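You operate a simulated robot arm through the tools that you are given. There is no shell and no other tool. Be economical: measure what you need, move in short steps, check, and stop when the job is done.

You are at the controls of a simulated robot arm. One attempt, no reset.

TASK
Wet the dry clay with the cup of water and stir it smooth.
Fine: stir with the dabber; put cup and dabber back; then lay the hessian roll over the clay tub. Set down upright: gauge cup.
Where things are to end (x, y in the base frame): hessian roll within 40 mm of [370, -260].
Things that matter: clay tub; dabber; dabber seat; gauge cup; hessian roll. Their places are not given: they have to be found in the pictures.

It is judged by the outcome, as a careful person would: the job done as asked, and still so three seconds after it is handed in. It fails if anything else is knocked over, pushed out of place, dropped, spilled or broken.

THE ROBOT
A 6-joint arm with a two-finger parallel gripper, fixed in place. Base frame: the origin is at the foot of the arm, x ahead of it, y to its left, z up; the work surface is at about z = 820. Units: mm, degrees, N and s.
With the tool pointing down near the work surface it reaches from about 260 to 680 mm from the base axis. Its first joint turns from -66.0 to 66.0 degrees. Payload 2.9 kg.
The TCP is the grasp point between the finger pads, 30 mm short of the fingertips. In the tool frame z runs along the fingers and y along their closing line. Largest opening 110 mm; finger width 20, thickness 10; the body of the gripper, 48 by 112 mm, starts 55 mm behind the TCP.
Orientation is that of the tool frame in the base frame, as [roll, pitch, yaw] about the fixed x, y, z axes, in that order (R = Rz(yaw) Ry(pitch) Rx(roll)). With the fingers straight down and closing along the base's y, the tool's x points along the base's -x, its y along +y and its z along -z.

THE INTERFACE
- The arm moves only by the tool move_arm. Its argument "increments" is a list of rows, each an object of numbers (a shift or turn left out is 0, a gripper value left out holds the last): "x", "y", "z": the shift along the base's x, y, z in mm; "wx", "wy", "wz": the turn, a rotation vector about the base's x, y, z in degrees; "jaw": the opening, from 0 (shut) to 1 (fully open). In form: [{"x": .., "y": .., "z": .., "wx": .., "wy": .., "wz": .., "jaw": ..}, ...]. A call has 1 to 8 rows; each row is the pose to reach, as a shift and turn from the pose commanded when the call began. A row lasts 0.2 s, in which the tool goes at most 50 mm and 8.6 degrees; a call with a longer step from one row to the next is refused whole, and so is a gripper value outside its range. A pose out of reach is approached as far as the arm can. The call stops where the force on the tool passes 40 N (or 10 N more than at its start, if that is more) or the arm is blocked; 0.2 s more then pass. The fingers move at their own pace (about 108 mm/s each) and stop on an object; they squeeze with about 34 N. The grip force told is the motor's: it shows also when the fingers shut on nothing. Time passes only in rows, and 0.2 s behind the last, so rows that repeat a pose let the fingers close. The reply holds the time, the measured pose of the TCP, the force on the tool along the base axes, the opening and the grip force, in the units named above and with some noise, with the torque about the TCP (base axes, N m) and any sound that the robot's microphone picked up.
- Cameras (640 x 400 px; columns grow to the right, rows downward): "scene" is fixed at [67, 421.4, 1403.1]; the picture's right is [-0.86, -0.50, 0.00], its down [-0.19, 0.33, -0.93] and it looks along [0.47, -0.80, -0.38] (base axes); focal length 329 px, centre (320, 200). "wrist" rides on the gripper at [72, 17, -103] in the tool frame; the picture's right is [-0.23, 0.97, 0.00], its down [-0.76, -0.18, -0.62] and it looks along [-0.61, -0.14, 0.78] (tool axes); focal length 222 px, centre (320, 200).
- snapshot(camera): a new picture of that camera. No time passes.
- measure_at(camera, pixels): for up to 12 pixels [column, row] of the newest picture of that camera ("zoom" is the newest enlarged one), the place [x, y, z] in the base frame of the surface seen there, good to about 3 mm. No time passes.
- inspect(camera, box): a new picture of the part [left, top, right, bottom] of that camera's present view, enlarged. No time passes.
- hand_in(): hands the job in; it is judged then, once.

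Keep the steps short. Do not move on a guess: measure, check each grasp and each placing, and mend mistakes. In all there are 80 turns and 34 pictures (those below and enlarged ones count). Leave the gripper open and the arm clear of the work at the hand-in unless told otherwise, and finish with a single line.

The tools are called as name(argument=value, ...) on one line, values as JSON. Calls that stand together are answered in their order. move_arm: Moves the arm, as the interface text tells. Its arguments: {"type":"object","properties":{"increments":{"type":"array","items":{"type":"object","properties":{"x":{"type":"number"},"y":{"type":"number"},"z":{"type":"number"},"wx":{"type":"number"},"wy":{"type":"number"},"wz":{"type":"number"},"jaw":{"type":"number"}}}}},"required":["increments"]} The other tools are called the same way: snapshot (camera) takes a picture; measure_at (camera, pixels) gives the place of the surface under pixels of a picture; inspect (camera, box) takes an enlarged picture of a part of a camera's view; hand_in () hands the job in.

At the start:

```text
time_s: 0.0
ee_pos: [410.1, -75.2, 1190.3]
tcp_rot: [179.9, 0.0, 179.9]
force: [0.5, -0.8, -0.1]
moment: [0.0, 0.02, -0.01]
opening: 110.1
gripper_force: 0.1
```

scene: 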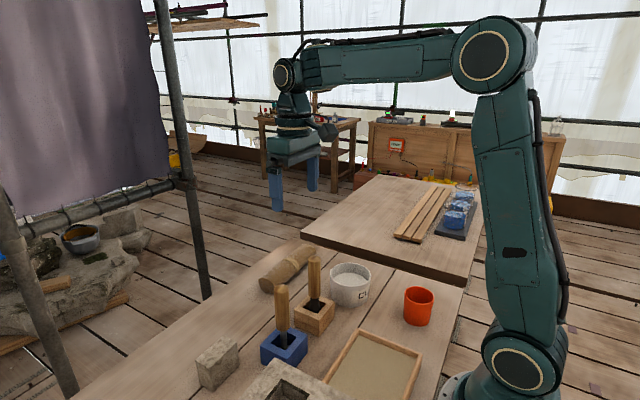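
wrist: 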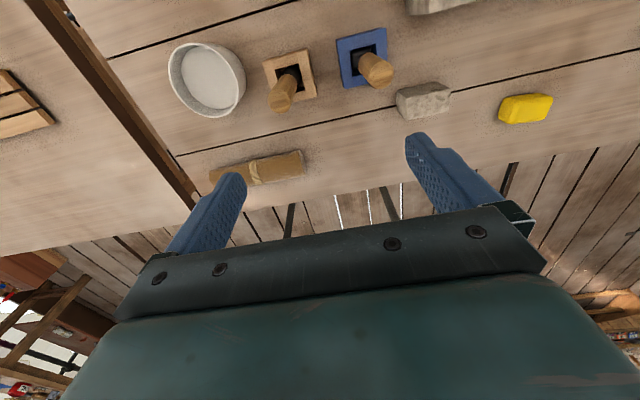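

I see a white tub, two handled tools in blocks (wooden and blue), an orange cup, and a roll. I'll enlarge the work area to tell them apart.

inspect(camera="scene", box=[190, 230, 450, 400])

inspect(camera="wrist", box=[140, 0, 480, 210])

```text
2.35 times, centred on (320, 315) of scene
```

zoom: 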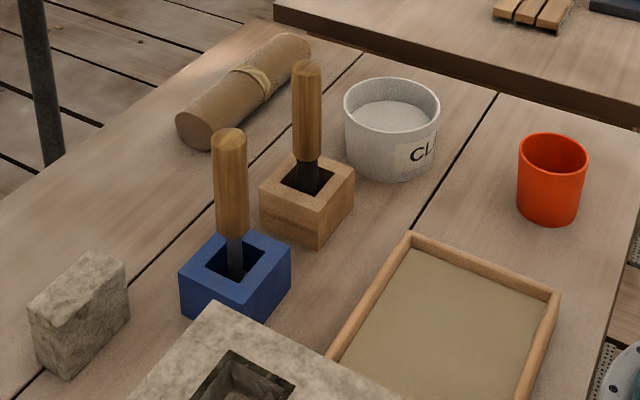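

```text
1.88 times, centred on (310, 105) of wrist
```

zoom: 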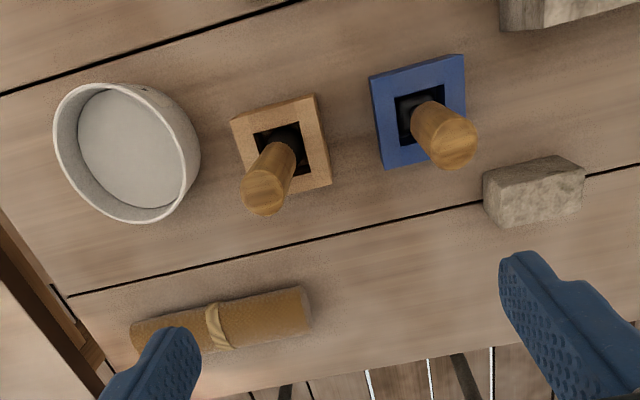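

The wooden block's tool has a dark flared head and the blue block's has a thin metal shaft. I'll measure the main points in the newest pictures.

measure_at(camera="zoom", pixels=[[125, 150], [60, 135], [192, 170], [155, 90], [110, 217], [266, 192], [449, 142], [310, 110], [240, 130], [290, 305], [145, 335], [218, 322]])

measure_at(camera="scene", pixels=[[418, 312], [405, 292], [432, 295], [419, 289], [313, 258], [282, 288], [313, 302], [284, 338], [349, 292], [265, 281], [310, 250], [365, 300]])

```text
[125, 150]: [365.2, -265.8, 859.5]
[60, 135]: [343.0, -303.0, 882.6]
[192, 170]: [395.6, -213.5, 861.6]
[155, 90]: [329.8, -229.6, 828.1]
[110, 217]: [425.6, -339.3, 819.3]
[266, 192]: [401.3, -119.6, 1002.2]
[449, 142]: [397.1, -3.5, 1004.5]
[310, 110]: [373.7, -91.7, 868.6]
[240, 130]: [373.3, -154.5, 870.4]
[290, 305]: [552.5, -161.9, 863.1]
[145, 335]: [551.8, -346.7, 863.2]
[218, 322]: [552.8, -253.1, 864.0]
```

```text
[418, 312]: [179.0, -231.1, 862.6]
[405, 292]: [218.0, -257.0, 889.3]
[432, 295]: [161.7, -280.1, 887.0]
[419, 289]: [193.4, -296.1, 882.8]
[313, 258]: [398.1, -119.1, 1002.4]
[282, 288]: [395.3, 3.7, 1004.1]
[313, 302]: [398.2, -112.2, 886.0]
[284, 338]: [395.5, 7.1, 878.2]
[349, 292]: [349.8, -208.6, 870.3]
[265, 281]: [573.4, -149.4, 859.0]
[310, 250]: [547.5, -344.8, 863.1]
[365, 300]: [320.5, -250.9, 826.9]
```

The tub is at about (370,-260), the cup at about (190,-268), the tools at (397,-119) and (395,0), and the roll's middle at (553,-253). I'll zoom in hard on the two tools, then on the cup.

inspect(camera="scene", box=[255, 285, 345, 365])

inspect(camera="wrist", box=[250, 20, 410, 120])

inspect(camera="scene", box=[325, 245, 445, 335])

```text
5.00 times, centred on (300, 325) of scene
```

zoom: 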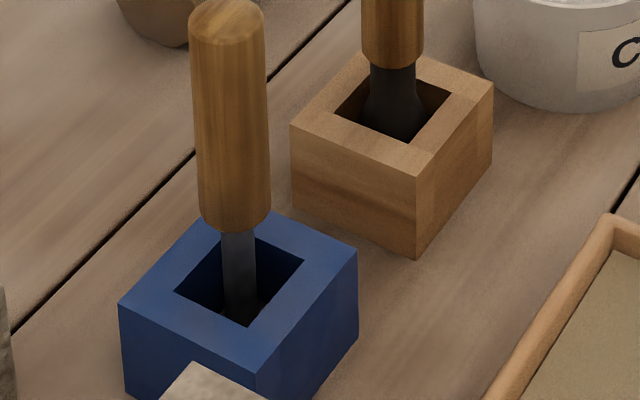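

```text
4.00 times, centred on (330, 70) of wrist
```

zoom: 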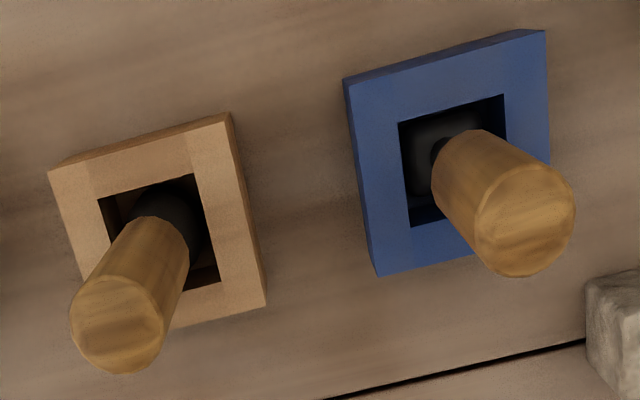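

```text
4.44 times, centred on (385, 290) of scene
```

zoom: 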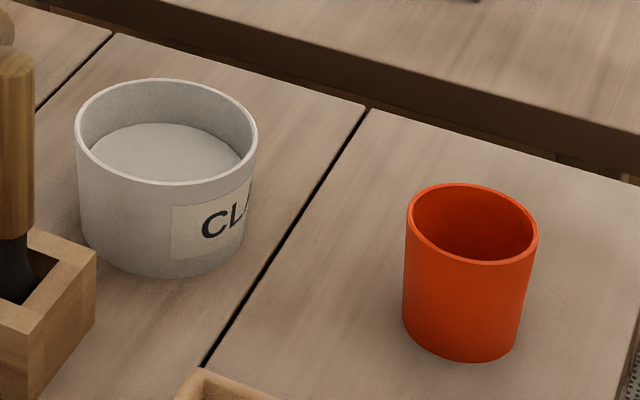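

Wooden block: dark bulging head (looks like the dabber's); blue block: thin shaft ending in a metal plate. I'll check that again when close. The pour comes first, so I move high to above the orange cup, turning so the jaws close across the radial line.

move_arm(increments=[{"x": -27.9, "y": -23.7, "z": -15, "wz": -6.8}, {"x": -55.8, "y": -47.4, "z": -30, "wz": -13.6}, {"x": -83.7, "y": -71.1, "z": -45, "wz": -20.4}, {"x": -111.6, "y": -94.8, "z": -60, "wz": -27.2}, {"x": -139.5, "y": -118.5, "z": -75, "wz": -34}, {"x": -167.4, "y": -142.2, "z": -90, "wz": -40.8}, {"x": -195.3, "y": -165.9, "z": -105, "wz": -47.6}, {"x": -223, "y": -190, "z": -120, "wz": -54.7}])

snapshot(camera="wrist")

```text
time_s: 1.8
ee_pos: [183.7, -263.7, 1067.2]
tcp_rot: [-180.0, 0.0, 125.3]
force: [-0.2, 0.1, 0.5]
moment: [-0.02, 0.01, -0.02]
opening: 110.0
gripper_force: 0.1
```

```text
26 pictures are left
```

wrist: 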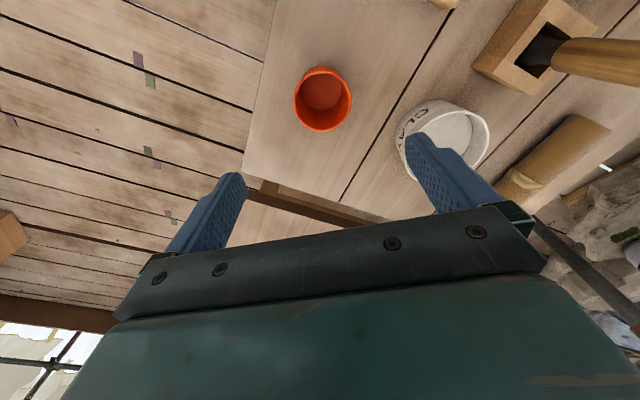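

Below, the orange cup is seen at (322,98). I'll measure its rim, inside and body.

measure_at(camera="wrist", pixels=[[296, 97], [350, 101], [320, 68], [324, 130], [322, 92], [322, 84], [302, 120], [342, 78], [344, 122], [302, 76]])

inspect(camera="wrist", box=[272, 55, 372, 140])

```text
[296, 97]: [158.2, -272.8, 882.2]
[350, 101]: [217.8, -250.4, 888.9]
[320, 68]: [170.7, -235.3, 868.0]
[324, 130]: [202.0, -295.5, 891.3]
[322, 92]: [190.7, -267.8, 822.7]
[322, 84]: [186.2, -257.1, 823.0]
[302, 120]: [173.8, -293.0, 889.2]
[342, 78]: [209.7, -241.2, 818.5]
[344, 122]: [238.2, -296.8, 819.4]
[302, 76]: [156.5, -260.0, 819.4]
```

```text
4.71 times, centred on (322, 98) of wrist
```

zoom: 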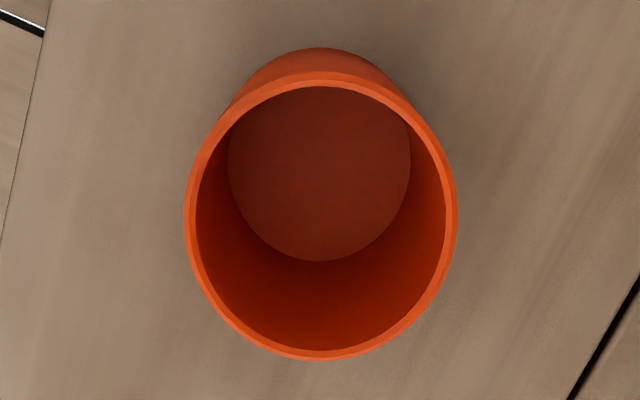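

The cup looks empty (floor at z≈823), so I'll check the blue objects on the farther table before deciding what holds the water.

inspect(camera="scene", box=[380, 170, 500, 250])

```text
5.00 times, centred on (440, 210) of scene
```

zoom: 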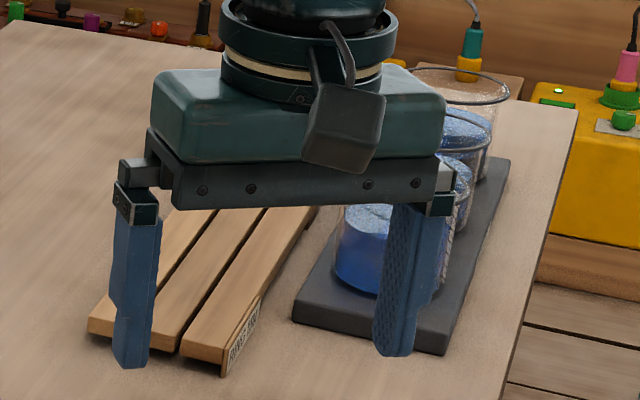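

The jars on the far table are not in the list; the orange cup is the gauge cup, and I'll go by its weight once gripped. Its centre is about (188,-264) with the rim at z 890 and 64 mm across. I'm lowering the open jaws over it to z≈862.

move_arm(increments=[{"x": 1, "y": 1, "z": -48}, {"x": 1, "y": 1, "z": -96}, {"x": 1, "y": 1, "z": -144}, {"x": 1, "y": 1, "z": -180}, {"x": 1, "y": 1, "z": -208}, {"x": 1, "y": 1, "z": -208}])

snapshot(camera="wrist")

```text
time_s: 3.2
ee_pos: [189.8, -264.9, 861.6]
tcp_rot: [179.9, -0.1, 125.3]
force: [0.4, 0.2, -0.1]
moment: [0.04, -0.01, 0.02]
opening: 110.0
gripper_force: 0.0
```

```text
23 pictures are left
```

wrist: 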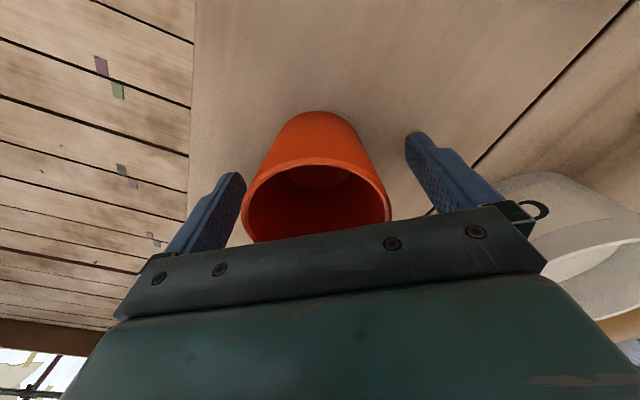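

The cup sits between the fingers, a little nearer the left one. I'm closing the jaws without moving.

move_arm(increments=[{"jaw": 0.45}, {"jaw": 0.45}, {"jaw": 0.3}, {"jaw": 0.3}])

```text
time_s: 4.2
ee_pos: [189.3, -265.0, 861.6]
tcp_rot: [180.0, 0.0, 125.3]
force: [1.0, 0.7, -0.2]
moment: [0.04, -0.01, -0.02]
opening: 65.3
gripper_force: 33.6
```

It holds at 65 mm with 34 N. I'm lifting 60 mm straight up to read the weight.

move_arm(increments=[{"z": 10}, {"z": 30}, {"z": 60}, {"z": 60}])

snapshot(camera="wrist")

```text
time_s: 5.2
ee_pos: [187.3, -265.3, 923.0]
tcp_rot: [-180.0, 0.0, 125.3]
force: [-0.4, -0.4, -0.2]
moment: [0.01, -0.01, -0.03]
opening: 65.5
gripper_force: 34.0
```

```text
22 pictures are left
```

wrist: 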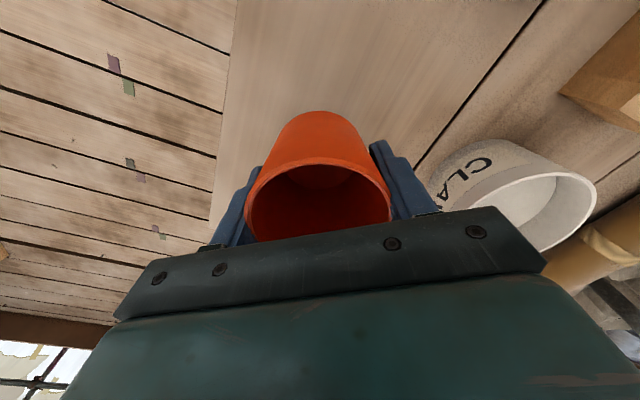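

The force reading shows hardly any weight. Before pouring I want to know whether another water holder is within reach, so I'm taking a scene picture.

snapshot(camera="scene")

measure_at(camera="scene", pixels=[[452, 218], [455, 212], [464, 198], [420, 220], [455, 237], [80, 237], [385, 365], [320, 225], [360, 335]])

```text
21 pictures are left
```

scene: 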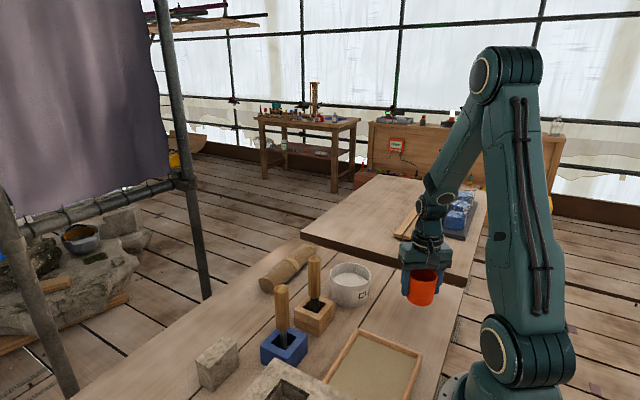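

```text
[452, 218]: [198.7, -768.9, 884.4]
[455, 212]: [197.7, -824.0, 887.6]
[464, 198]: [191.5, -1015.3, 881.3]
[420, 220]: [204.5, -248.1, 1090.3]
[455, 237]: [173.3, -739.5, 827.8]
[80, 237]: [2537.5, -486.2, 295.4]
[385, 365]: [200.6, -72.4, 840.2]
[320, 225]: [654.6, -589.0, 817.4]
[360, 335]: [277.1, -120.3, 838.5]
```

The jars are about 800 mm away, out of reach, so the orange cup it is. I raise it level to z≈990 and carry it upright to just beyond the tub's centre, with no tilt.

move_arm(increments=[{"z": 34}, {"z": 68}, {"x": 35, "y": -2, "z": 68, "wz": 3.3}, {"x": 70, "y": -5, "z": 68, "wz": 6.6}, {"x": 105, "y": -7, "z": 68, "wz": 9.9}, {"x": 140, "y": -10, "z": 68, "wz": 13.2}, {"x": 175, "y": -12, "z": 68, "wz": 16.5}, {"x": 208, "y": -14, "z": 68, "wz": 19.6}])

snapshot(camera="scene")

```text
time_s: 7.0
ee_pos: [397.1, -278.2, 990.4]
tcp_rot: [-180.0, 0.0, 144.9]
force: [-0.2, -1.5, -0.8]
moment: [0.0, -0.02, 0.03]
opening: 65.2
gripper_force: 34.2
```

```text
20 pictures are left
```

scene: 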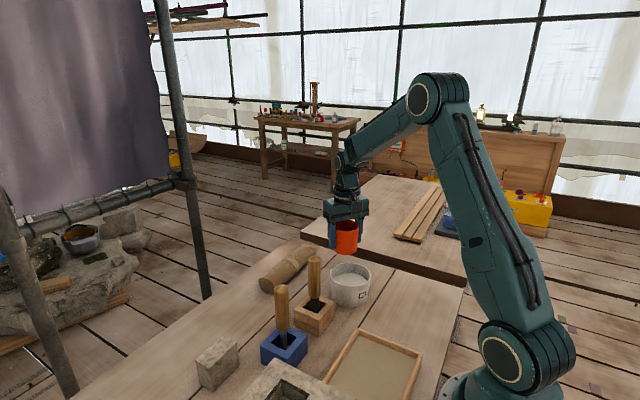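

Cup is upright over the tub. I'm tilting about the closing line in 8° steps, to 64°; the lip stays above the clay, about 10 mm from its centre.

move_arm(increments=[{"wx": -4.6, "wy": -6.54}, {"wx": -9.2, "wy": -13.09}, {"wx": -13.8, "wy": -19.63}, {"wx": -18.4, "wy": -26.18}, {"wx": -23, "wy": -32.72}, {"wx": -27.6, "wy": -39.26}, {"wx": -32.2, "wy": -45.81}, {"wx": -36.8, "wy": -52.35}])

snapshot(camera="scene")

```text
time_s: 8.8
ee_pos: [395.9, -279.4, 988.1]
tcp_rot: [-180.0, 63.9, 144.9]
force: [-0.4, -0.6, -1.2]
moment: [0.06, -0.01, 0.0]
opening: 65.4
gripper_force: 34.3
```

```text
19 pictures are left
```

scene: 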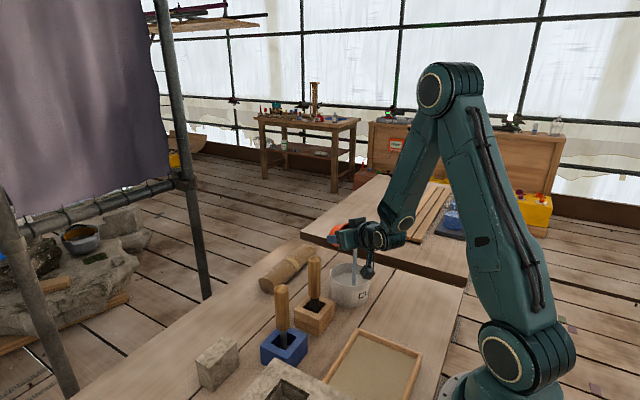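

A grey stream is falling near pixel (353,265). I'll zoom in to see where it lands.

inspect(camera="scene", box=[310, 205, 410, 320])

```text
3.48 times, centred on (360, 262) of scene
```

zoom: 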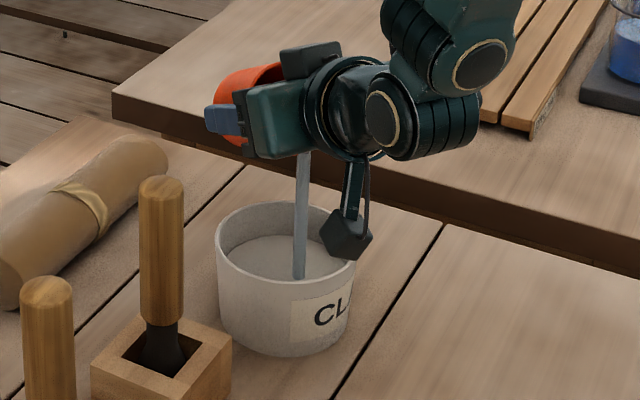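

The stream lands inside the tub. I continue gently to about 100°, rising 30 mm so the wrist camera clears the rim, then hold so the cup drains.

move_arm(increments=[{"z": 6, "wx": -4.02, "wy": -5.73}, {"z": 12, "wx": -8.05, "wy": -11.45}, {"z": 18, "wx": -12.07, "wy": -17.18}, {"z": 24, "wx": -16.1, "wy": -22.9}, {"z": 30, "wx": -20.7, "wy": -29.45}, {"z": 30, "wx": -20.7, "wy": -29.45}, {"z": 30, "wx": -20.7, "wy": -29.45}, {"z": 30, "wx": -20.7, "wy": -29.45}])

inspect(camera="scene", box=[310, 205, 410, 320])

```text
time_s: 10.6
ee_pos: [394.5, -278.7, 1019.2]
tcp_rot: [0.0, 80.0, -35.1]
force: [-0.4, -1.4, -1.2]
moment: [-0.01, 0.01, -0.01]
opening: 65.3
gripper_force: 34.2
```

```text
3.48 times, centred on (360, 262) of scene
```

zoom: 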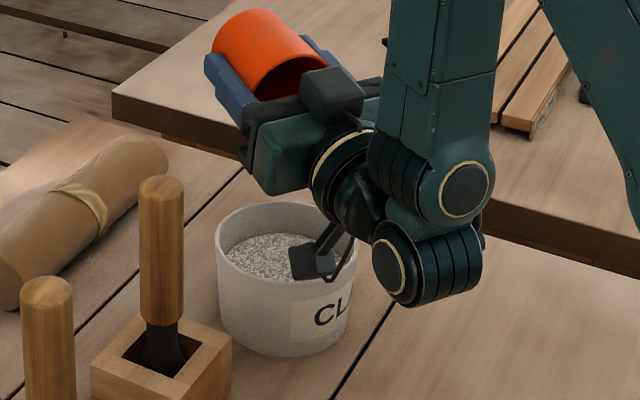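

The clay is now lumpy and wet, and the stream has ended. I'm tilting the cup back up, staying above the tub in case of drips.

move_arm(increments=[{}, {"wx": 4.6, "wy": 6.54}, {"wx": 9.2, "wy": 13.09}, {"wx": 13.8, "wy": 19.63}, {"wx": 18.4, "wy": 26.18}, {"wx": 23, "wy": 32.72}, {"wx": 27.6, "wy": 39.26}, {"wx": 32.2, "wy": 45.81}])

move_arm(increments=[{"wx": 4.6, "wy": 6.54}, {"wx": 9.2, "wy": 13.09}, {"wx": 13.8, "wy": 19.63}, {"wx": 18.4, "wy": 26.18}, {"wx": 23, "wy": 32.72}, {"wx": 25.3, "wy": 35.99}, {"wx": 25.3, "wy": 35.99}])

```text
time_s: 12.4
ee_pos: [394.6, -277.6, 1019.0]
tcp_rot: [-180.0, 43.9, 144.9]
force: [0.8, 0.2, -0.3]
moment: [0.01, -0.02, 0.03]
opening: 65.3
gripper_force: 34.7
```

```text
time_s: 14.0
ee_pos: [396.3, -278.3, 1019.2]
tcp_rot: [-180.0, 0.0, 144.9]
force: [0.5, -0.3, -0.8]
moment: [-0.01, 0.01, -0.03]
opening: 65.2
gripper_force: 34.1
```

The cup is level again (rot 180, 0, 144.9). I carry it back high to its old spot.

move_arm(increments=[{"x": -35, "y": 2, "wz": -3.3}, {"x": -70, "y": 5, "wz": -6.6}, {"x": -105, "y": 7, "z": -10, "wz": -9.9}, {"x": -140, "y": 10, "z": -20, "wz": -13.2}, {"x": -175, "y": 12, "z": -40, "wz": -16.5}, {"x": -208, "y": 14, "z": -60, "wz": -19.6}, {"x": -208, "y": 14, "z": -90, "wz": -19.6}, {"x": -208, "y": 14, "z": -90, "wz": -19.6}])

move_arm(increments=[{"z": -25}, {"z": -45}, {"z": -58}, {"z": -64}, {"z": -67}, {"z": -67}])

```text
time_s: 15.8
ee_pos: [186.0, -263.5, 927.2]
tcp_rot: [-180.0, 0.0, 125.3]
force: [-0.5, -1.0, -0.5]
moment: [-0.01, -0.01, -0.01]
opening: 65.4
gripper_force: 33.7
```

```text
time_s: 17.2
ee_pos: [187.2, -264.1, 860.8]
tcp_rot: [180.0, 0.2, 125.3]
force: [-3.6, 1.0, 23.9]
moment: [-0.05, -0.09, -0.01]
opening: 65.5
gripper_force: 33.7
```

The cup touches the table (24 N up). I ease up 1.5 mm, open the jaws and wait.

move_arm(increments=[{"z": 1.5}, {"z": 1.5, "jaw": 0.7}, {"z": 1.5, "jaw": 1}, {"z": 1.5, "jaw": 1}])

move_arm(increments=[{"z": 30}, {"z": 70}, {"z": 115}, {"z": 160}, {"z": 200}, {"z": 200}])

snapshot(camera="wrist")

```text
time_s: 18.2
ee_pos: [187.6, -263.5, 862.9]
tcp_rot: [179.9, 0.0, 125.2]
force: [0.8, 0.2, 0.6]
moment: [0.05, 0.02, -0.02]
opening: 110.1
gripper_force: 0.0
```

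```text
time_s: 19.6
ee_pos: [185.9, -264.1, 1062.1]
tcp_rot: [180.0, 0.0, 125.3]
force: [0.5, -0.1, -0.5]
moment: [-0.01, -0.02, -0.02]
opening: 110.0
gripper_force: 0.0
```

```text
16 pictures are left
```

wrist: 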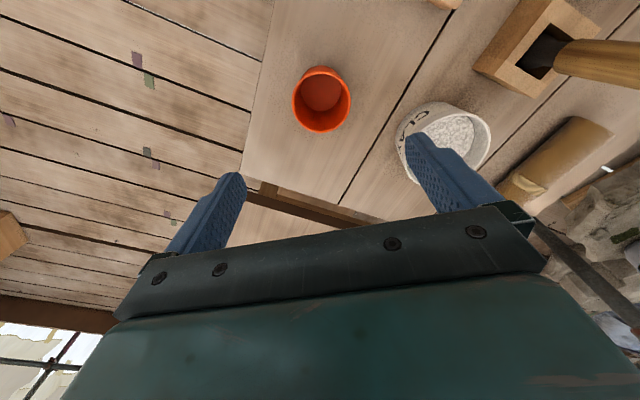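

The cup stands upright back at pixel (322,99), the same as before. Next comes the dabber: I move high to above the wooden block's handle at (397,-119), turning back so the jaws close along y.

move_arm(increments=[{"x": 10, "y": 7, "z": 40, "wz": 6.8}, {"x": 35, "y": 25, "z": 65, "wz": 13.6}, {"x": 65, "y": 45, "z": 85, "wz": 20.4}, {"x": 95, "y": 66, "z": 85, "wz": 27.2}, {"x": 125, "y": 87, "z": 85, "wz": 34}, {"x": 155, "y": 108, "z": 85, "wz": 40.8}, {"x": 185, "y": 128, "z": 85, "wz": 47.6}, {"x": 209, "y": 145, "z": 85, "wz": 54.7, "jaw": 0.7}])

snapshot(camera="wrist")

```text
time_s: 21.4
ee_pos: [394.7, -118.9, 1148.8]
tcp_rot: [180.0, 0.0, -179.9]
force: [0.4, 0.9, -0.5]
moment: [0.0, 0.02, -0.02]
opening: 77.1
gripper_force: 0.1
```

```text
15 pictures are left
```

wrist: 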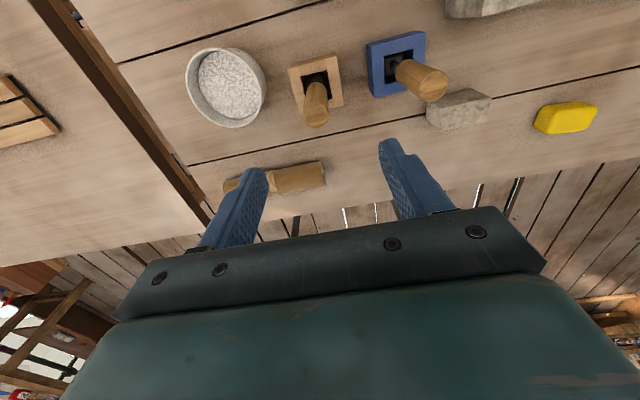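

I'll measure the handle's top and sides, the block's corners and rim, and the tub rim while they are all in view.

measure_at(camera="wrist", pixels=[[316, 119], [306, 113], [327, 112], [315, 98], [291, 67], [335, 57], [341, 104], [190, 72], [262, 92], [232, 120], [222, 51], [228, 85]])

inspect(camera="wrist", box=[270, 30, 460, 150])

```text
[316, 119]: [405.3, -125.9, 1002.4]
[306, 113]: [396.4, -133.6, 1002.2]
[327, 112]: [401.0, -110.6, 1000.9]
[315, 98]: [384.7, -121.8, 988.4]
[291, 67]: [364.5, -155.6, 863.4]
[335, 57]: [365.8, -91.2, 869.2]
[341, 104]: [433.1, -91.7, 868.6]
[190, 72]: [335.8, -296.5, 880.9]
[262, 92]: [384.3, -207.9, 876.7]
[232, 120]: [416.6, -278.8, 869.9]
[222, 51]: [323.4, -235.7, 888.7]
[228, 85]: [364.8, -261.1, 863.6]
```

```text
3.33 times, centred on (365, 90) of wrist
```

zoom: 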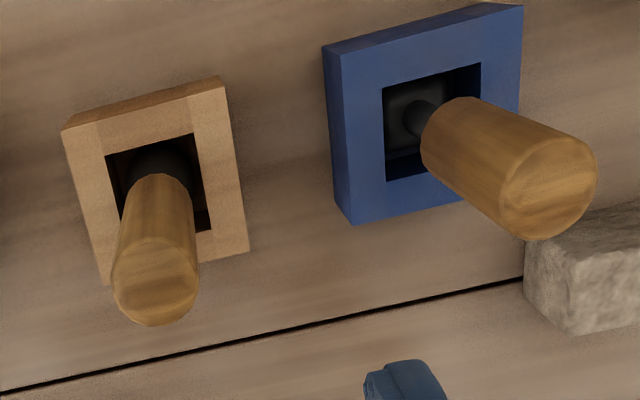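

The wooden block (centre ≈ (399,-123)) holds the dark brush-like dabber; the blue one holds a plate rammer. The handle's centre is about (398,-122) with its top at 1002. I'm lowering to z≈965 around it.

move_arm(increments=[{"x": 1, "y": -2.8, "z": -45}, {"x": 1, "y": -2.8, "z": -90}, {"x": 1, "y": -2.8, "z": -130}, {"x": 1, "y": -2.8, "z": -165}, {"x": 1, "y": -2.8, "z": -184.8}, {"x": 1, "y": -2.8, "z": -184.8}])

snapshot(camera="wrist")

```text
time_s: 22.8
ee_pos: [396.6, -122.1, 964.2]
tcp_rot: [-180.0, 0.0, 180.0]
force: [0.0, 0.0, 0.7]
moment: [0.02, -0.01, -0.03]
opening: 76.9
gripper_force: 0.0
```

```text
13 pictures are left
```

wrist: 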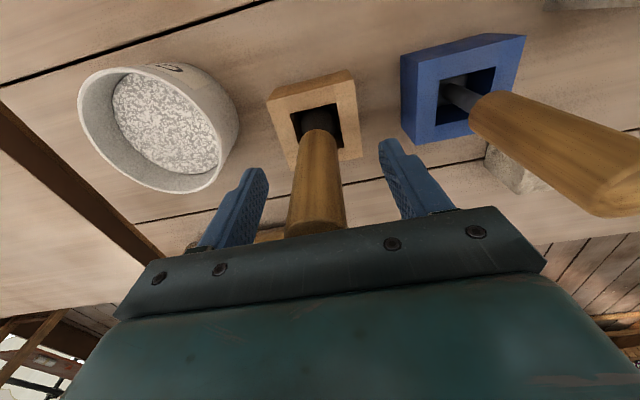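

The handle stands between the fingers. I'm closing, then lifting 20 mm as a check.

move_arm(increments=[{"jaw": 0.3}, {"jaw": 0.1}, {"jaw": 0.1}, {"jaw": 0.1}])

move_arm(increments=[{"z": 8}, {"z": 20}, {"z": 40}, {"z": 60}, {"z": 80}, {"z": 95}, {"z": 95}])

snapshot(camera="scene")

```text
time_s: 23.8
ee_pos: [396.8, -122.3, 966.7]
tcp_rot: [180.0, -0.1, -180.0]
force: [0.3, 0.9, 0.1]
moment: [-0.01, 0.02, 0.0]
opening: 29.3
gripper_force: 35.0
```

```text
time_s: 25.4
ee_pos: [397.1, -120.1, 1059.2]
tcp_rot: [-180.0, 0.0, -180.0]
force: [0.6, -0.1, -1.8]
moment: [-0.04, -0.03, 0.04]
opening: 28.8
gripper_force: 34.1
```

```text
12 pictures are left
```

scene: 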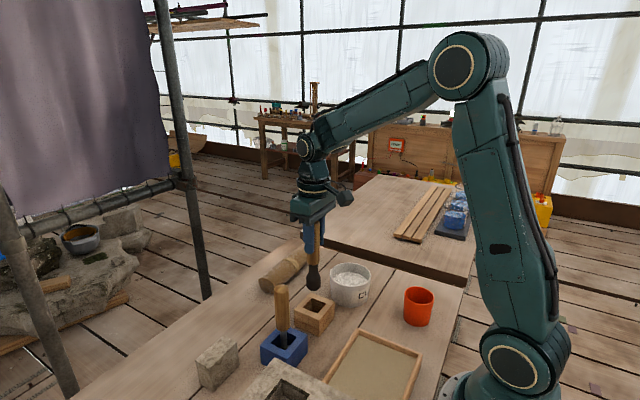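

The dabber is out, with a rounded dark head at its end near (313,280). I'll measure its tip.

measure_at(camera="scene", pixels=[[313, 288], [313, 282], [313, 274], [308, 282], [318, 282], [313, 255], [350, 280], [340, 275], [357, 281]])

inspect(camera="scene", box=[270, 230, 390, 345])

```text
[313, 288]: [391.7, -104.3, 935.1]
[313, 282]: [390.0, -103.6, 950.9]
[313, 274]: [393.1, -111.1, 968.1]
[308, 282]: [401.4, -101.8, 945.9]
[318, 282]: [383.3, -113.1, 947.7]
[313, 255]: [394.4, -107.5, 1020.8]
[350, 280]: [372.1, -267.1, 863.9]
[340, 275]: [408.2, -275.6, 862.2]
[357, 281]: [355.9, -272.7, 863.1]
```

```text
3.48 times, centred on (330, 288) of scene
```

zoom: 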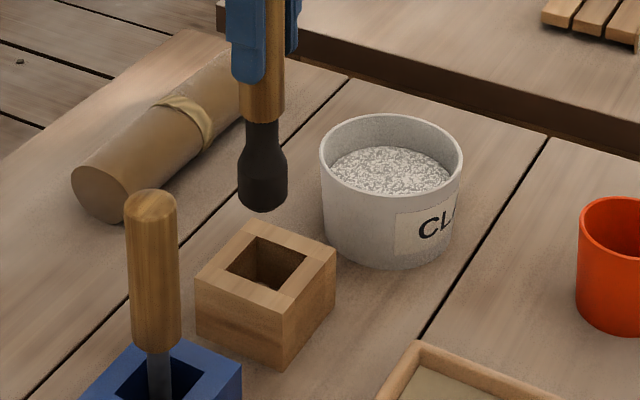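

The tip is 128 mm below the TCP, the head about 32 mm across and the clay surface at z 863; the tub's centre fits to (369,-259). I'm going over the tub and lowering so the head sinks about 12 mm in.

move_arm(increments=[{"x": -8, "y": -40}, {"x": -17, "y": -80}, {"x": -25, "y": -115}, {"x": -29, "y": -137}, {"x": -29, "y": -137}, {"x": -29, "y": -137, "z": -30}, {"x": -29, "y": -137, "z": -55}, {"x": -29, "y": -137, "z": -70}])

move_arm(increments=[{"z": -6}, {"z": -12}, {"z": -12}])

inspect(camera="scene", box=[290, 210, 400, 320])

```text
time_s: 27.2
ee_pos: [368.7, -256.7, 987.7]
tcp_rot: [180.0, 0.0, 180.0]
force: [-0.4, 0.1, -2.5]
moment: [0.03, 0.03, -0.01]
opening: 29.0
gripper_force: 33.7
```

```text
time_s: 28.0
ee_pos: [368.3, -258.0, 976.5]
tcp_rot: [-180.0, 0.0, 180.0]
force: [0.3, -0.7, -2.3]
moment: [-0.04, 0.03, 0.01]
opening: 28.9
gripper_force: 33.7
```

```text
3.64 times, centred on (345, 265) of scene
```

zoom: 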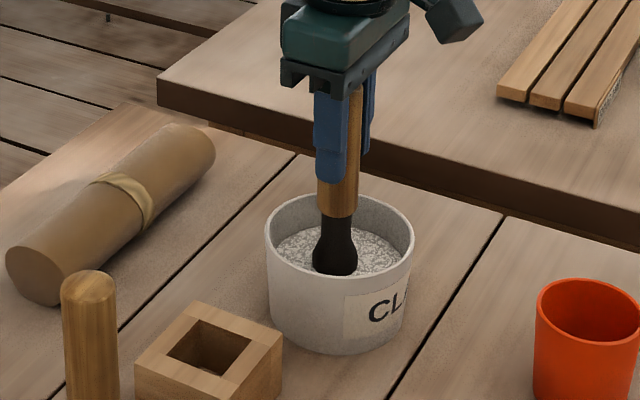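

The head is in the clay with no contact with the wall. I go 7 mm deeper and stir in a 16 mm circle.

move_arm(increments=[{"x": 8, "y": 0, "z": -7}, {"x": 16, "y": 0, "z": -7}, {"x": 8, "y": 13.9, "z": -7}, {"x": -8, "y": 13.9, "z": -7}, {"x": -16, "y": 0, "z": -7}, {"x": -8, "y": -13.9, "z": -7}, {"x": 8, "y": -13.9, "z": -7}, {"x": 16, "y": 0, "z": -7}])

move_arm(increments=[{"x": -4.7, "y": 12.5}, {"x": -16, "y": 18}, {"x": -27.3, "y": 12.5}, {"x": -33, "y": 0}, {"x": -27.3, "y": -12.5}, {"x": -16, "y": -18}, {"x": -4.7, "y": -12.5}, {"x": 0, "y": 0}])

inspect(camera="scene", box=[290, 210, 400, 320])

```text
time_s: 29.8
ee_pos: [384.3, -259.5, 969.5]
tcp_rot: [-180.0, 0.0, -180.0]
force: [-0.2, 0.1, -1.4]
moment: [-0.04, 0.02, 0.02]
opening: 28.8
gripper_force: 34.4
```

```text
time_s: 31.6
ee_pos: [384.6, -259.1, 970.4]
tcp_rot: [-179.9, 0.0, -180.0]
force: [1.0, -1.0, -1.7]
moment: [0.0, 0.0, -0.01]
opening: 28.9
gripper_force: 33.6
```

```text
3.64 times, centred on (345, 265) of scene
```

zoom: 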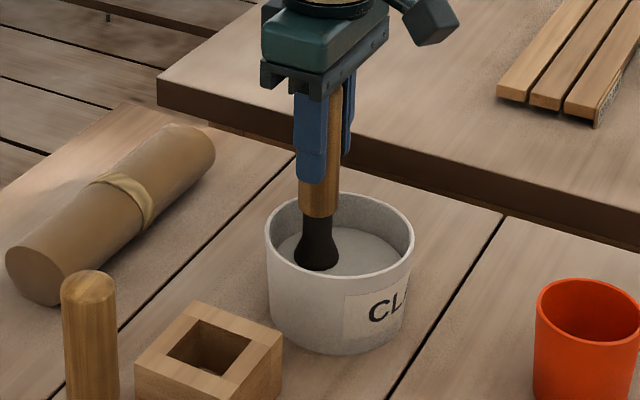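

The clay now looks smooth. I'll stir one more circle to be sure, then go to the centre and lift out.

move_arm(increments=[{"x": -4.7, "y": 12.5}, {"x": -16, "y": 18}, {"x": -27.3, "y": 12.5}, {"x": -33, "y": 0}, {"x": -27.3, "y": -12.5}, {"x": -16, "y": -18}, {"x": -4.7, "y": -12.5}, {"x": 0, "y": 0}])

move_arm(increments=[{"x": -16, "y": 0}, {"x": -16, "y": 0, "z": 15}, {"x": -16, "y": 0, "z": 45}, {"x": -16, "y": 0, "z": 89}, {"x": -16, "y": 0, "z": 89}])

move_arm(increments=[{"x": 8, "y": 40}, {"x": 17, "y": 80}, {"x": 25, "y": 115}, {"x": 29, "y": 137}, {"x": 29, "y": 137}, {"x": 29, "y": 137}])

inspect(camera="scene", box=[260, 230, 400, 345])

```text
time_s: 33.4
ee_pos: [385.2, -258.7, 970.8]
tcp_rot: [-180.0, 0.0, 180.0]
force: [-0.3, -0.7, -2.1]
moment: [0.01, -0.03, 0.01]
opening: 29.0
gripper_force: 34.4
```

```text
time_s: 34.6
ee_pos: [369.6, -259.2, 1058.1]
tcp_rot: [-180.0, 0.0, -180.0]
force: [0.2, 0.4, -2.2]
moment: [0.0, 0.03, -0.01]
opening: 28.9
gripper_force: 33.6
```

```text
time_s: 36.0
ee_pos: [396.1, -123.1, 1060.6]
tcp_rot: [180.0, 0.0, 180.0]
force: [0.4, -0.7, -1.9]
moment: [0.01, -0.02, 0.0]
opening: 28.9
gripper_force: 33.6
```

```text
3.48 times, centred on (330, 288) of scene
```

zoom: 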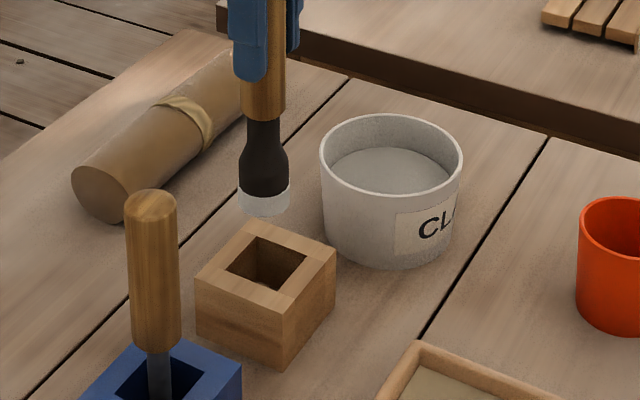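

The clay is smooth and there is clay on the dabber head. It hangs above its seat as it was lifted, so I lower it the same way.

move_arm(increments=[{"z": -25}, {"z": -45}, {"z": -62}, {"z": -76}, {"z": -86}, {"z": -91}, {"z": -93.5}, {"z": -93.5}])

```text
time_s: 37.8
ee_pos: [397.4, -121.9, 965.5]
tcp_rot: [-180.0, 0.1, -180.0]
force: [0.4, -1.8, -1.4]
moment: [-0.21, 0.02, -0.01]
opening: 29.2
gripper_force: 33.9
```

It went in with no resistance. I'm easing down 2 mm for the floor contact.

move_arm(increments=[{"z": -1}, {"z": -2}, {"z": -2}])

```text
time_s: 38.6
ee_pos: [396.3, -120.6, 964.9]
tcp_rot: [180.0, 0.0, -179.9]
force: [-1.2, 3.8, 17.2]
moment: [0.41, 0.23, 0.01]
opening: 28.9
gripper_force: 34.2
```

Floor touched (17 N). I open to about 77 mm, wait, then rise straight up.

move_arm(increments=[{"z": 0.7}, {"z": 0.7, "jaw": 0.5}, {"z": 0.7, "jaw": 0.7}, {"z": 0.7, "jaw": 0.7}])

move_arm(increments=[{"z": 25}, {"z": 65}, {"z": 110}, {"z": 150}, {"z": 185}, {"z": 185}])

snapshot(camera="wrist")

```text
time_s: 39.6
ee_pos: [395.9, -122.8, 964.3]
tcp_rot: [179.9, 0.0, -180.0]
force: [0.4, -0.2, -0.5]
moment: [-0.03, 0.0, 0.03]
opening: 77.2
gripper_force: 0.1
```

```text
time_s: 41.0
ee_pos: [397.4, -120.7, 1148.4]
tcp_rot: [-180.0, 0.1, 179.9]
force: [0.1, 0.2, 0.9]
moment: [-0.03, 0.02, -0.04]
opening: 77.3
gripper_force: 0.1
```

```text
7 pictures are left
```

wrist: 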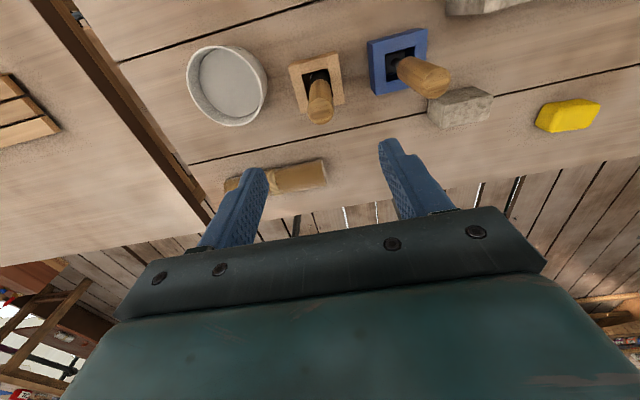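

The dabber is back in its seat. Now the hessian roll: I measure its visible ends and ridge.

measure_at(camera="wrist", pixels=[[318, 166], [323, 163], [324, 180], [300, 174], [278, 172], [230, 184], [227, 188], [300, 186], [300, 164]])

move_arm(increments=[{"x": 20, "y": -16, "wz": -8.5, "jaw": 1}, {"x": 40, "y": -33, "wz": -17}, {"x": 60, "y": -50, "wz": -25.5}, {"x": 80, "y": -66, "wz": -34}, {"x": 100, "y": -83, "wz": -42.5}, {"x": 120, "y": -100, "wz": -51}, {"x": 138, "y": -116, "wz": -59.5}, {"x": 155, "y": -131, "wz": -68}])

move_arm(increments=[{"z": -30, "wz": -7.5}, {"z": -70, "wz": -15}, {"z": -110, "wz": -22}, {"z": -110, "wz": -22}])

snapshot(camera="wrist")

```text
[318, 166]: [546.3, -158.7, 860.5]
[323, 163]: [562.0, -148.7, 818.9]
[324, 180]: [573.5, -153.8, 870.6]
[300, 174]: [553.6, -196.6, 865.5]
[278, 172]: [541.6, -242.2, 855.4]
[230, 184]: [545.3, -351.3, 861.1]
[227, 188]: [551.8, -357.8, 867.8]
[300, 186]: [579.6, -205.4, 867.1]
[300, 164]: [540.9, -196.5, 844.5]
```

```text
time_s: 42.8
ee_pos: [554.2, -251.1, 1150.3]
tcp_rot: [-180.0, 0.0, 111.9]
force: [-0.3, 0.1, 0.1]
moment: [0.01, 0.04, 0.01]
opening: 110.3
gripper_force: 0.0
```

```text
time_s: 43.8
ee_pos: [555.5, -251.0, 1037.6]
tcp_rot: [180.0, -0.1, 89.9]
force: [0.1, 0.1, -0.6]
moment: [0.0, 0.02, -0.02]
opening: 109.9
gripper_force: 0.2
```

```text
6 pictures are left
```

wrist: 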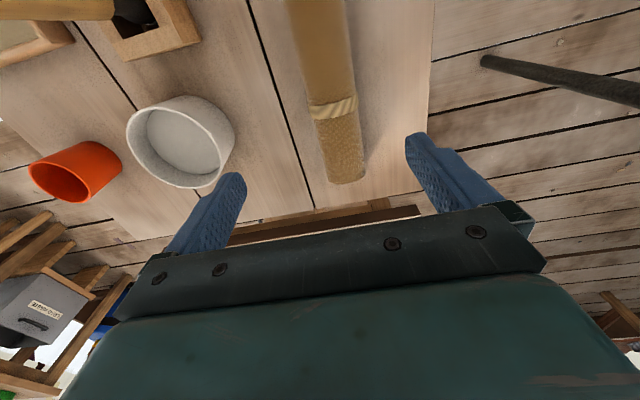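

The roll runs down the picture at column ~330, its far end at (347,182). I'm measuring its edges, top and end, plus the tub rim.

measure_at(camera="wrist", pixels=[[330, 181], [362, 179], [346, 172], [312, 110], [356, 104], [334, 107], [325, 50], [320, 5], [292, 5], [346, 5], [347, 184]])

```text
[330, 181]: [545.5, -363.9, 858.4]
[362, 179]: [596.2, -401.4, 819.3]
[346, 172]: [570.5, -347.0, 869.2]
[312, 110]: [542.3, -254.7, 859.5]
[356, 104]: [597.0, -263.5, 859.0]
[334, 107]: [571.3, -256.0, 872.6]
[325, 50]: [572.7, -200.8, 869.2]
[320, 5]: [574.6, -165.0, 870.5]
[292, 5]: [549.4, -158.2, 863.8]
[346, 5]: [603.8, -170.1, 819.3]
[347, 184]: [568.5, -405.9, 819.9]
```

The roll's ridge is at x≈571, top z≈870, about 52 mm thick and centred at y≈-256. I'm lowering around the middle to TCP z≈857 (fingertips 827).

move_arm(increments=[{"x": 18, "y": -3, "z": -30}, {"x": 18, "y": -3, "z": -75}, {"x": 18, "y": -3, "z": -115}, {"x": 18, "y": -3, "z": -150}, {"x": 18, "y": -3, "z": -170}, {"x": 18, "y": -3, "z": -181}, {"x": 18, "y": -3, "z": -181}])

```text
time_s: 45.4
ee_pos: [571.2, -255.8, 858.0]
tcp_rot: [179.9, 0.0, 90.1]
force: [-0.5, 0.6, -0.4]
moment: [0.01, -0.04, -0.01]
opening: 110.0
gripper_force: 0.0
```

No contact on the way down. I'm closing on the roll, then lifting 20 mm to test.

move_arm(increments=[{"jaw": 0.5}, {"jaw": 0.3}, {"jaw": 0.3}, {"jaw": 0.3}])

move_arm(increments=[{"z": 8}, {"z": 20}, {"z": 45}, {"z": 80}, {"z": 115}, {"z": 140}, {"z": 140}])

snapshot(camera="scene")

```text
time_s: 46.4
ee_pos: [570.7, -255.4, 857.3]
tcp_rot: [-180.0, 0.0, 90.0]
force: [-1.8, 0.0, 0.2]
moment: [0.14, -0.04, 0.07]
opening: 55.8
gripper_force: 33.8
```

```text
time_s: 48.0
ee_pos: [572.3, -255.5, 1000.2]
tcp_rot: [180.0, 0.0, 90.1]
force: [0.2, -0.1, -2.9]
moment: [0.04, 0.01, 0.0]
opening: 55.9
gripper_force: 34.0
```

```text
5 pictures are left
```

scene: 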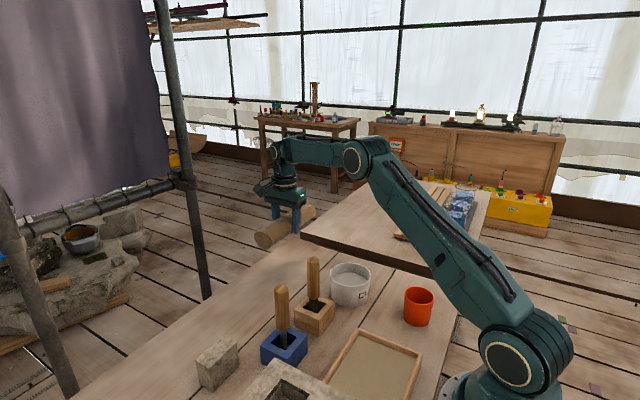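

The roll hangs balanced (moment ≈ 0). I carry it to the tub while turning it 90°, so it will lie along x, clear of the dabber's handle.

move_arm(increments=[{"x": -18, "wz": 8.4}, {"x": -36, "wz": 16.8}, {"x": -54, "y": -1, "wz": 25.2}, {"x": -72, "y": -1, "wz": 33.6}, {"x": -90, "y": -1, "wz": 42}, {"x": -108, "y": -2, "wz": 50.4}, {"x": -126, "y": -2, "wz": 58.8}, {"x": -144, "y": -3, "wz": 67.2}])

move_arm(increments=[{"x": -20, "wz": 8}, {"x": -40, "y": -0.5, "wz": 16}, {"x": -57.5, "y": -0.5, "wz": 22.8}, {"x": -57.5, "y": -0.5, "z": -20, "wz": 22.8}, {"x": -57.5, "y": -0.5, "z": -40, "wz": 22.8}, {"x": -57.5, "y": -0.5, "z": -55, "wz": 22.8}, {"x": -57.5, "y": -0.5, "z": -63, "wz": 22.8}, {"x": -57.5, "y": -0.5, "z": -63, "wz": 22.8}])

snapshot(camera="scene")

```text
time_s: 49.8
ee_pos: [425.5, -259.7, 998.5]
tcp_rot: [180.0, 0.0, 157.2]
force: [-0.4, 0.6, -3.1]
moment: [0.01, 0.01, 0.0]
opening: 55.6
gripper_force: 34.1
```

```text
time_s: 51.6
ee_pos: [370.1, -257.9, 934.2]
tcp_rot: [-180.0, 0.0, -180.0]
force: [0.0, -0.1, -2.9]
moment: [-0.01, 0.0, 0.0]
opening: 56.0
gripper_force: 33.8
```

```text
4 pictures are left
```

scene: 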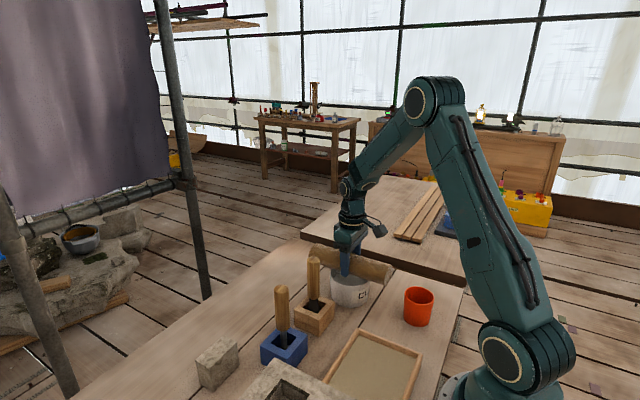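

The roll is above the tub. I'm lowering in small steps until it rests on the rim, expected near TCP z 923.

move_arm(increments=[{"z": -4}, {"z": -7}, {"z": -9}, {"z": -10}, {"z": -10}])

```text
time_s: 52.6
ee_pos: [370.8, -258.4, 927.7]
tcp_rot: [180.0, 0.1, -180.0]
force: [-1.7, 1.2, 3.9]
moment: [-0.11, -0.12, 0.01]
opening: 55.8
gripper_force: 34.8
stopped in row 5: the force on the tool passed its limit at 43 N (the readings are from after the stop); the commanded pose is now the measured one
```

Contact at z≈927.5 with about 7 N left on it. I open the jaws in place and wait, then rise.

move_arm(increments=[{"jaw": 0.56}, {"jaw": 0.65}, {"jaw": 0.8}, {"jaw": 0.8}, {"jaw": 0.8}])

inspect(camera="scene", box=[270, 220, 430, 340])

```text
time_s: 53.8
ee_pos: [369.4, -258.6, 928.0]
tcp_rot: [179.9, 0.1, -179.9]
force: [-0.1, 0.0, 0.1]
moment: [0.04, -0.02, 0.01]
opening: 87.9
gripper_force: 0.1
```

```text
3.33 times, centred on (350, 280) of scene
```

zoom: 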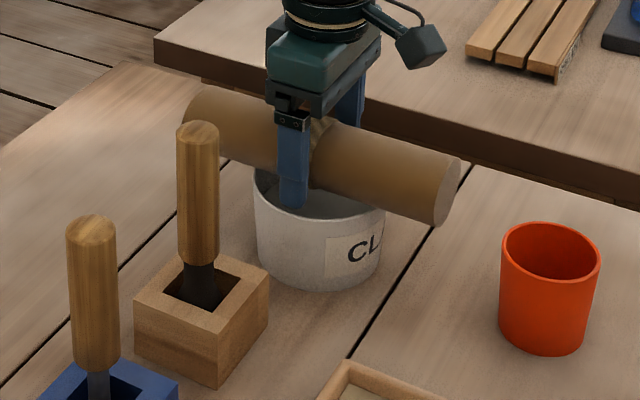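

The roll rests across the rim, free of the fingers. I rise straight up and then check that it stays.

move_arm(increments=[{"z": 15}, {"z": 40}, {"z": 80}, {"z": 120}, {"z": 160}, {"z": 200}, {"z": 220, "jaw": 1}, {"z": 220}])

move_arm(increments=[{"y": 40}, {"y": 80}, {"y": 120}, {"y": 160}, {"y": 180}, {"y": 180}, {"y": 180}, {"y": 180}])

snapshot(camera="scene")

snapshot(camera="wrist")

```text
time_s: 55.6
ee_pos: [370.0, -257.8, 1146.1]
tcp_rot: [179.9, 0.1, -180.0]
force: [0.2, -0.6, -0.3]
moment: [0.0, 0.02, 0.0]
opening: 110.0
gripper_force: 0.1
```

```text
time_s: 57.4
ee_pos: [369.0, -77.9, 1147.9]
tcp_rot: [180.0, 0.1, -179.8]
force: [0.1, -0.9, 1.1]
moment: [0.0, -0.02, -0.03]
opening: 110.0
gripper_force: 0.1
```

```text
2 pictures are left
```

scene: 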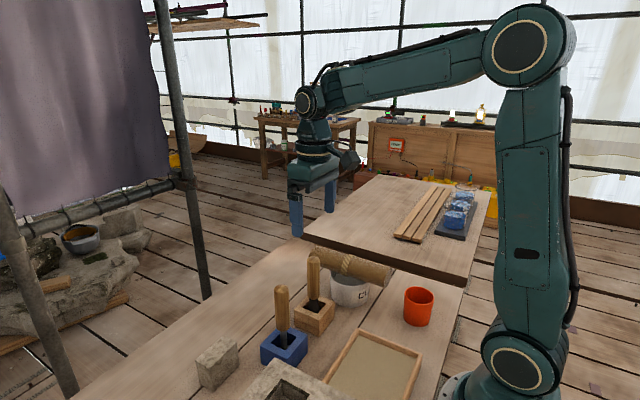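

```text
1 pictures are left
```

wrist: 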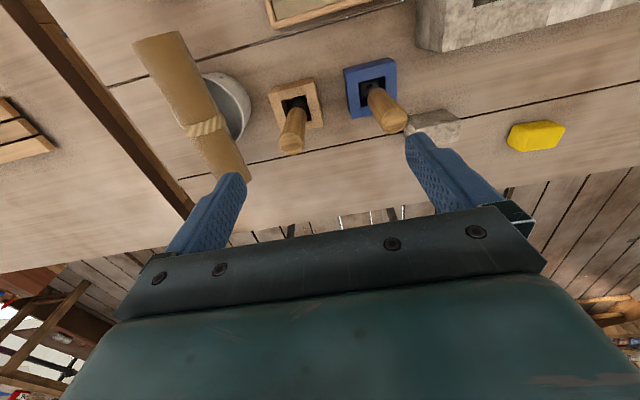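

The roll lies on the tub but looks a little to one side, so I'm measuring its band, ends and edges.

measure_at(camera="wrist", pixels=[[205, 127], [220, 124], [192, 131], [162, 45], [230, 165], [243, 90], [240, 130], [225, 78]])

measure_at(camera="scene", pixels=[[350, 266], [350, 258], [385, 275], [320, 256], [419, 312], [340, 300]])

```text
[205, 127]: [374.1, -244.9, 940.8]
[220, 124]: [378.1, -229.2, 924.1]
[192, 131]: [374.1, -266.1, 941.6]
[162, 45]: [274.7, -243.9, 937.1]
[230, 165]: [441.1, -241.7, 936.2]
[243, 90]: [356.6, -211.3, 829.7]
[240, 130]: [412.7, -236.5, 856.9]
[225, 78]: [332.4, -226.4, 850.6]
```

```text
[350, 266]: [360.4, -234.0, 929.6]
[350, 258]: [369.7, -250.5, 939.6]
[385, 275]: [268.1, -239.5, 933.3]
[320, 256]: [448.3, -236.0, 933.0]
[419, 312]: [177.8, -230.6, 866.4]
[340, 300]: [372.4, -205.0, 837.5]
```

The roll's band is at about (373,-256), within a few mm of target and steady 3.6 s after release. Cup upright on its old spot, dabber in its seat, arm clear with jaws open. Handing in.

hand_in()

```text
The job is handed in.
```

The job is handed in: clay wetted and stirred smooth, cup and dabber put back, and the hessian roll laid over the tub within about 5 mm of [370, -260].
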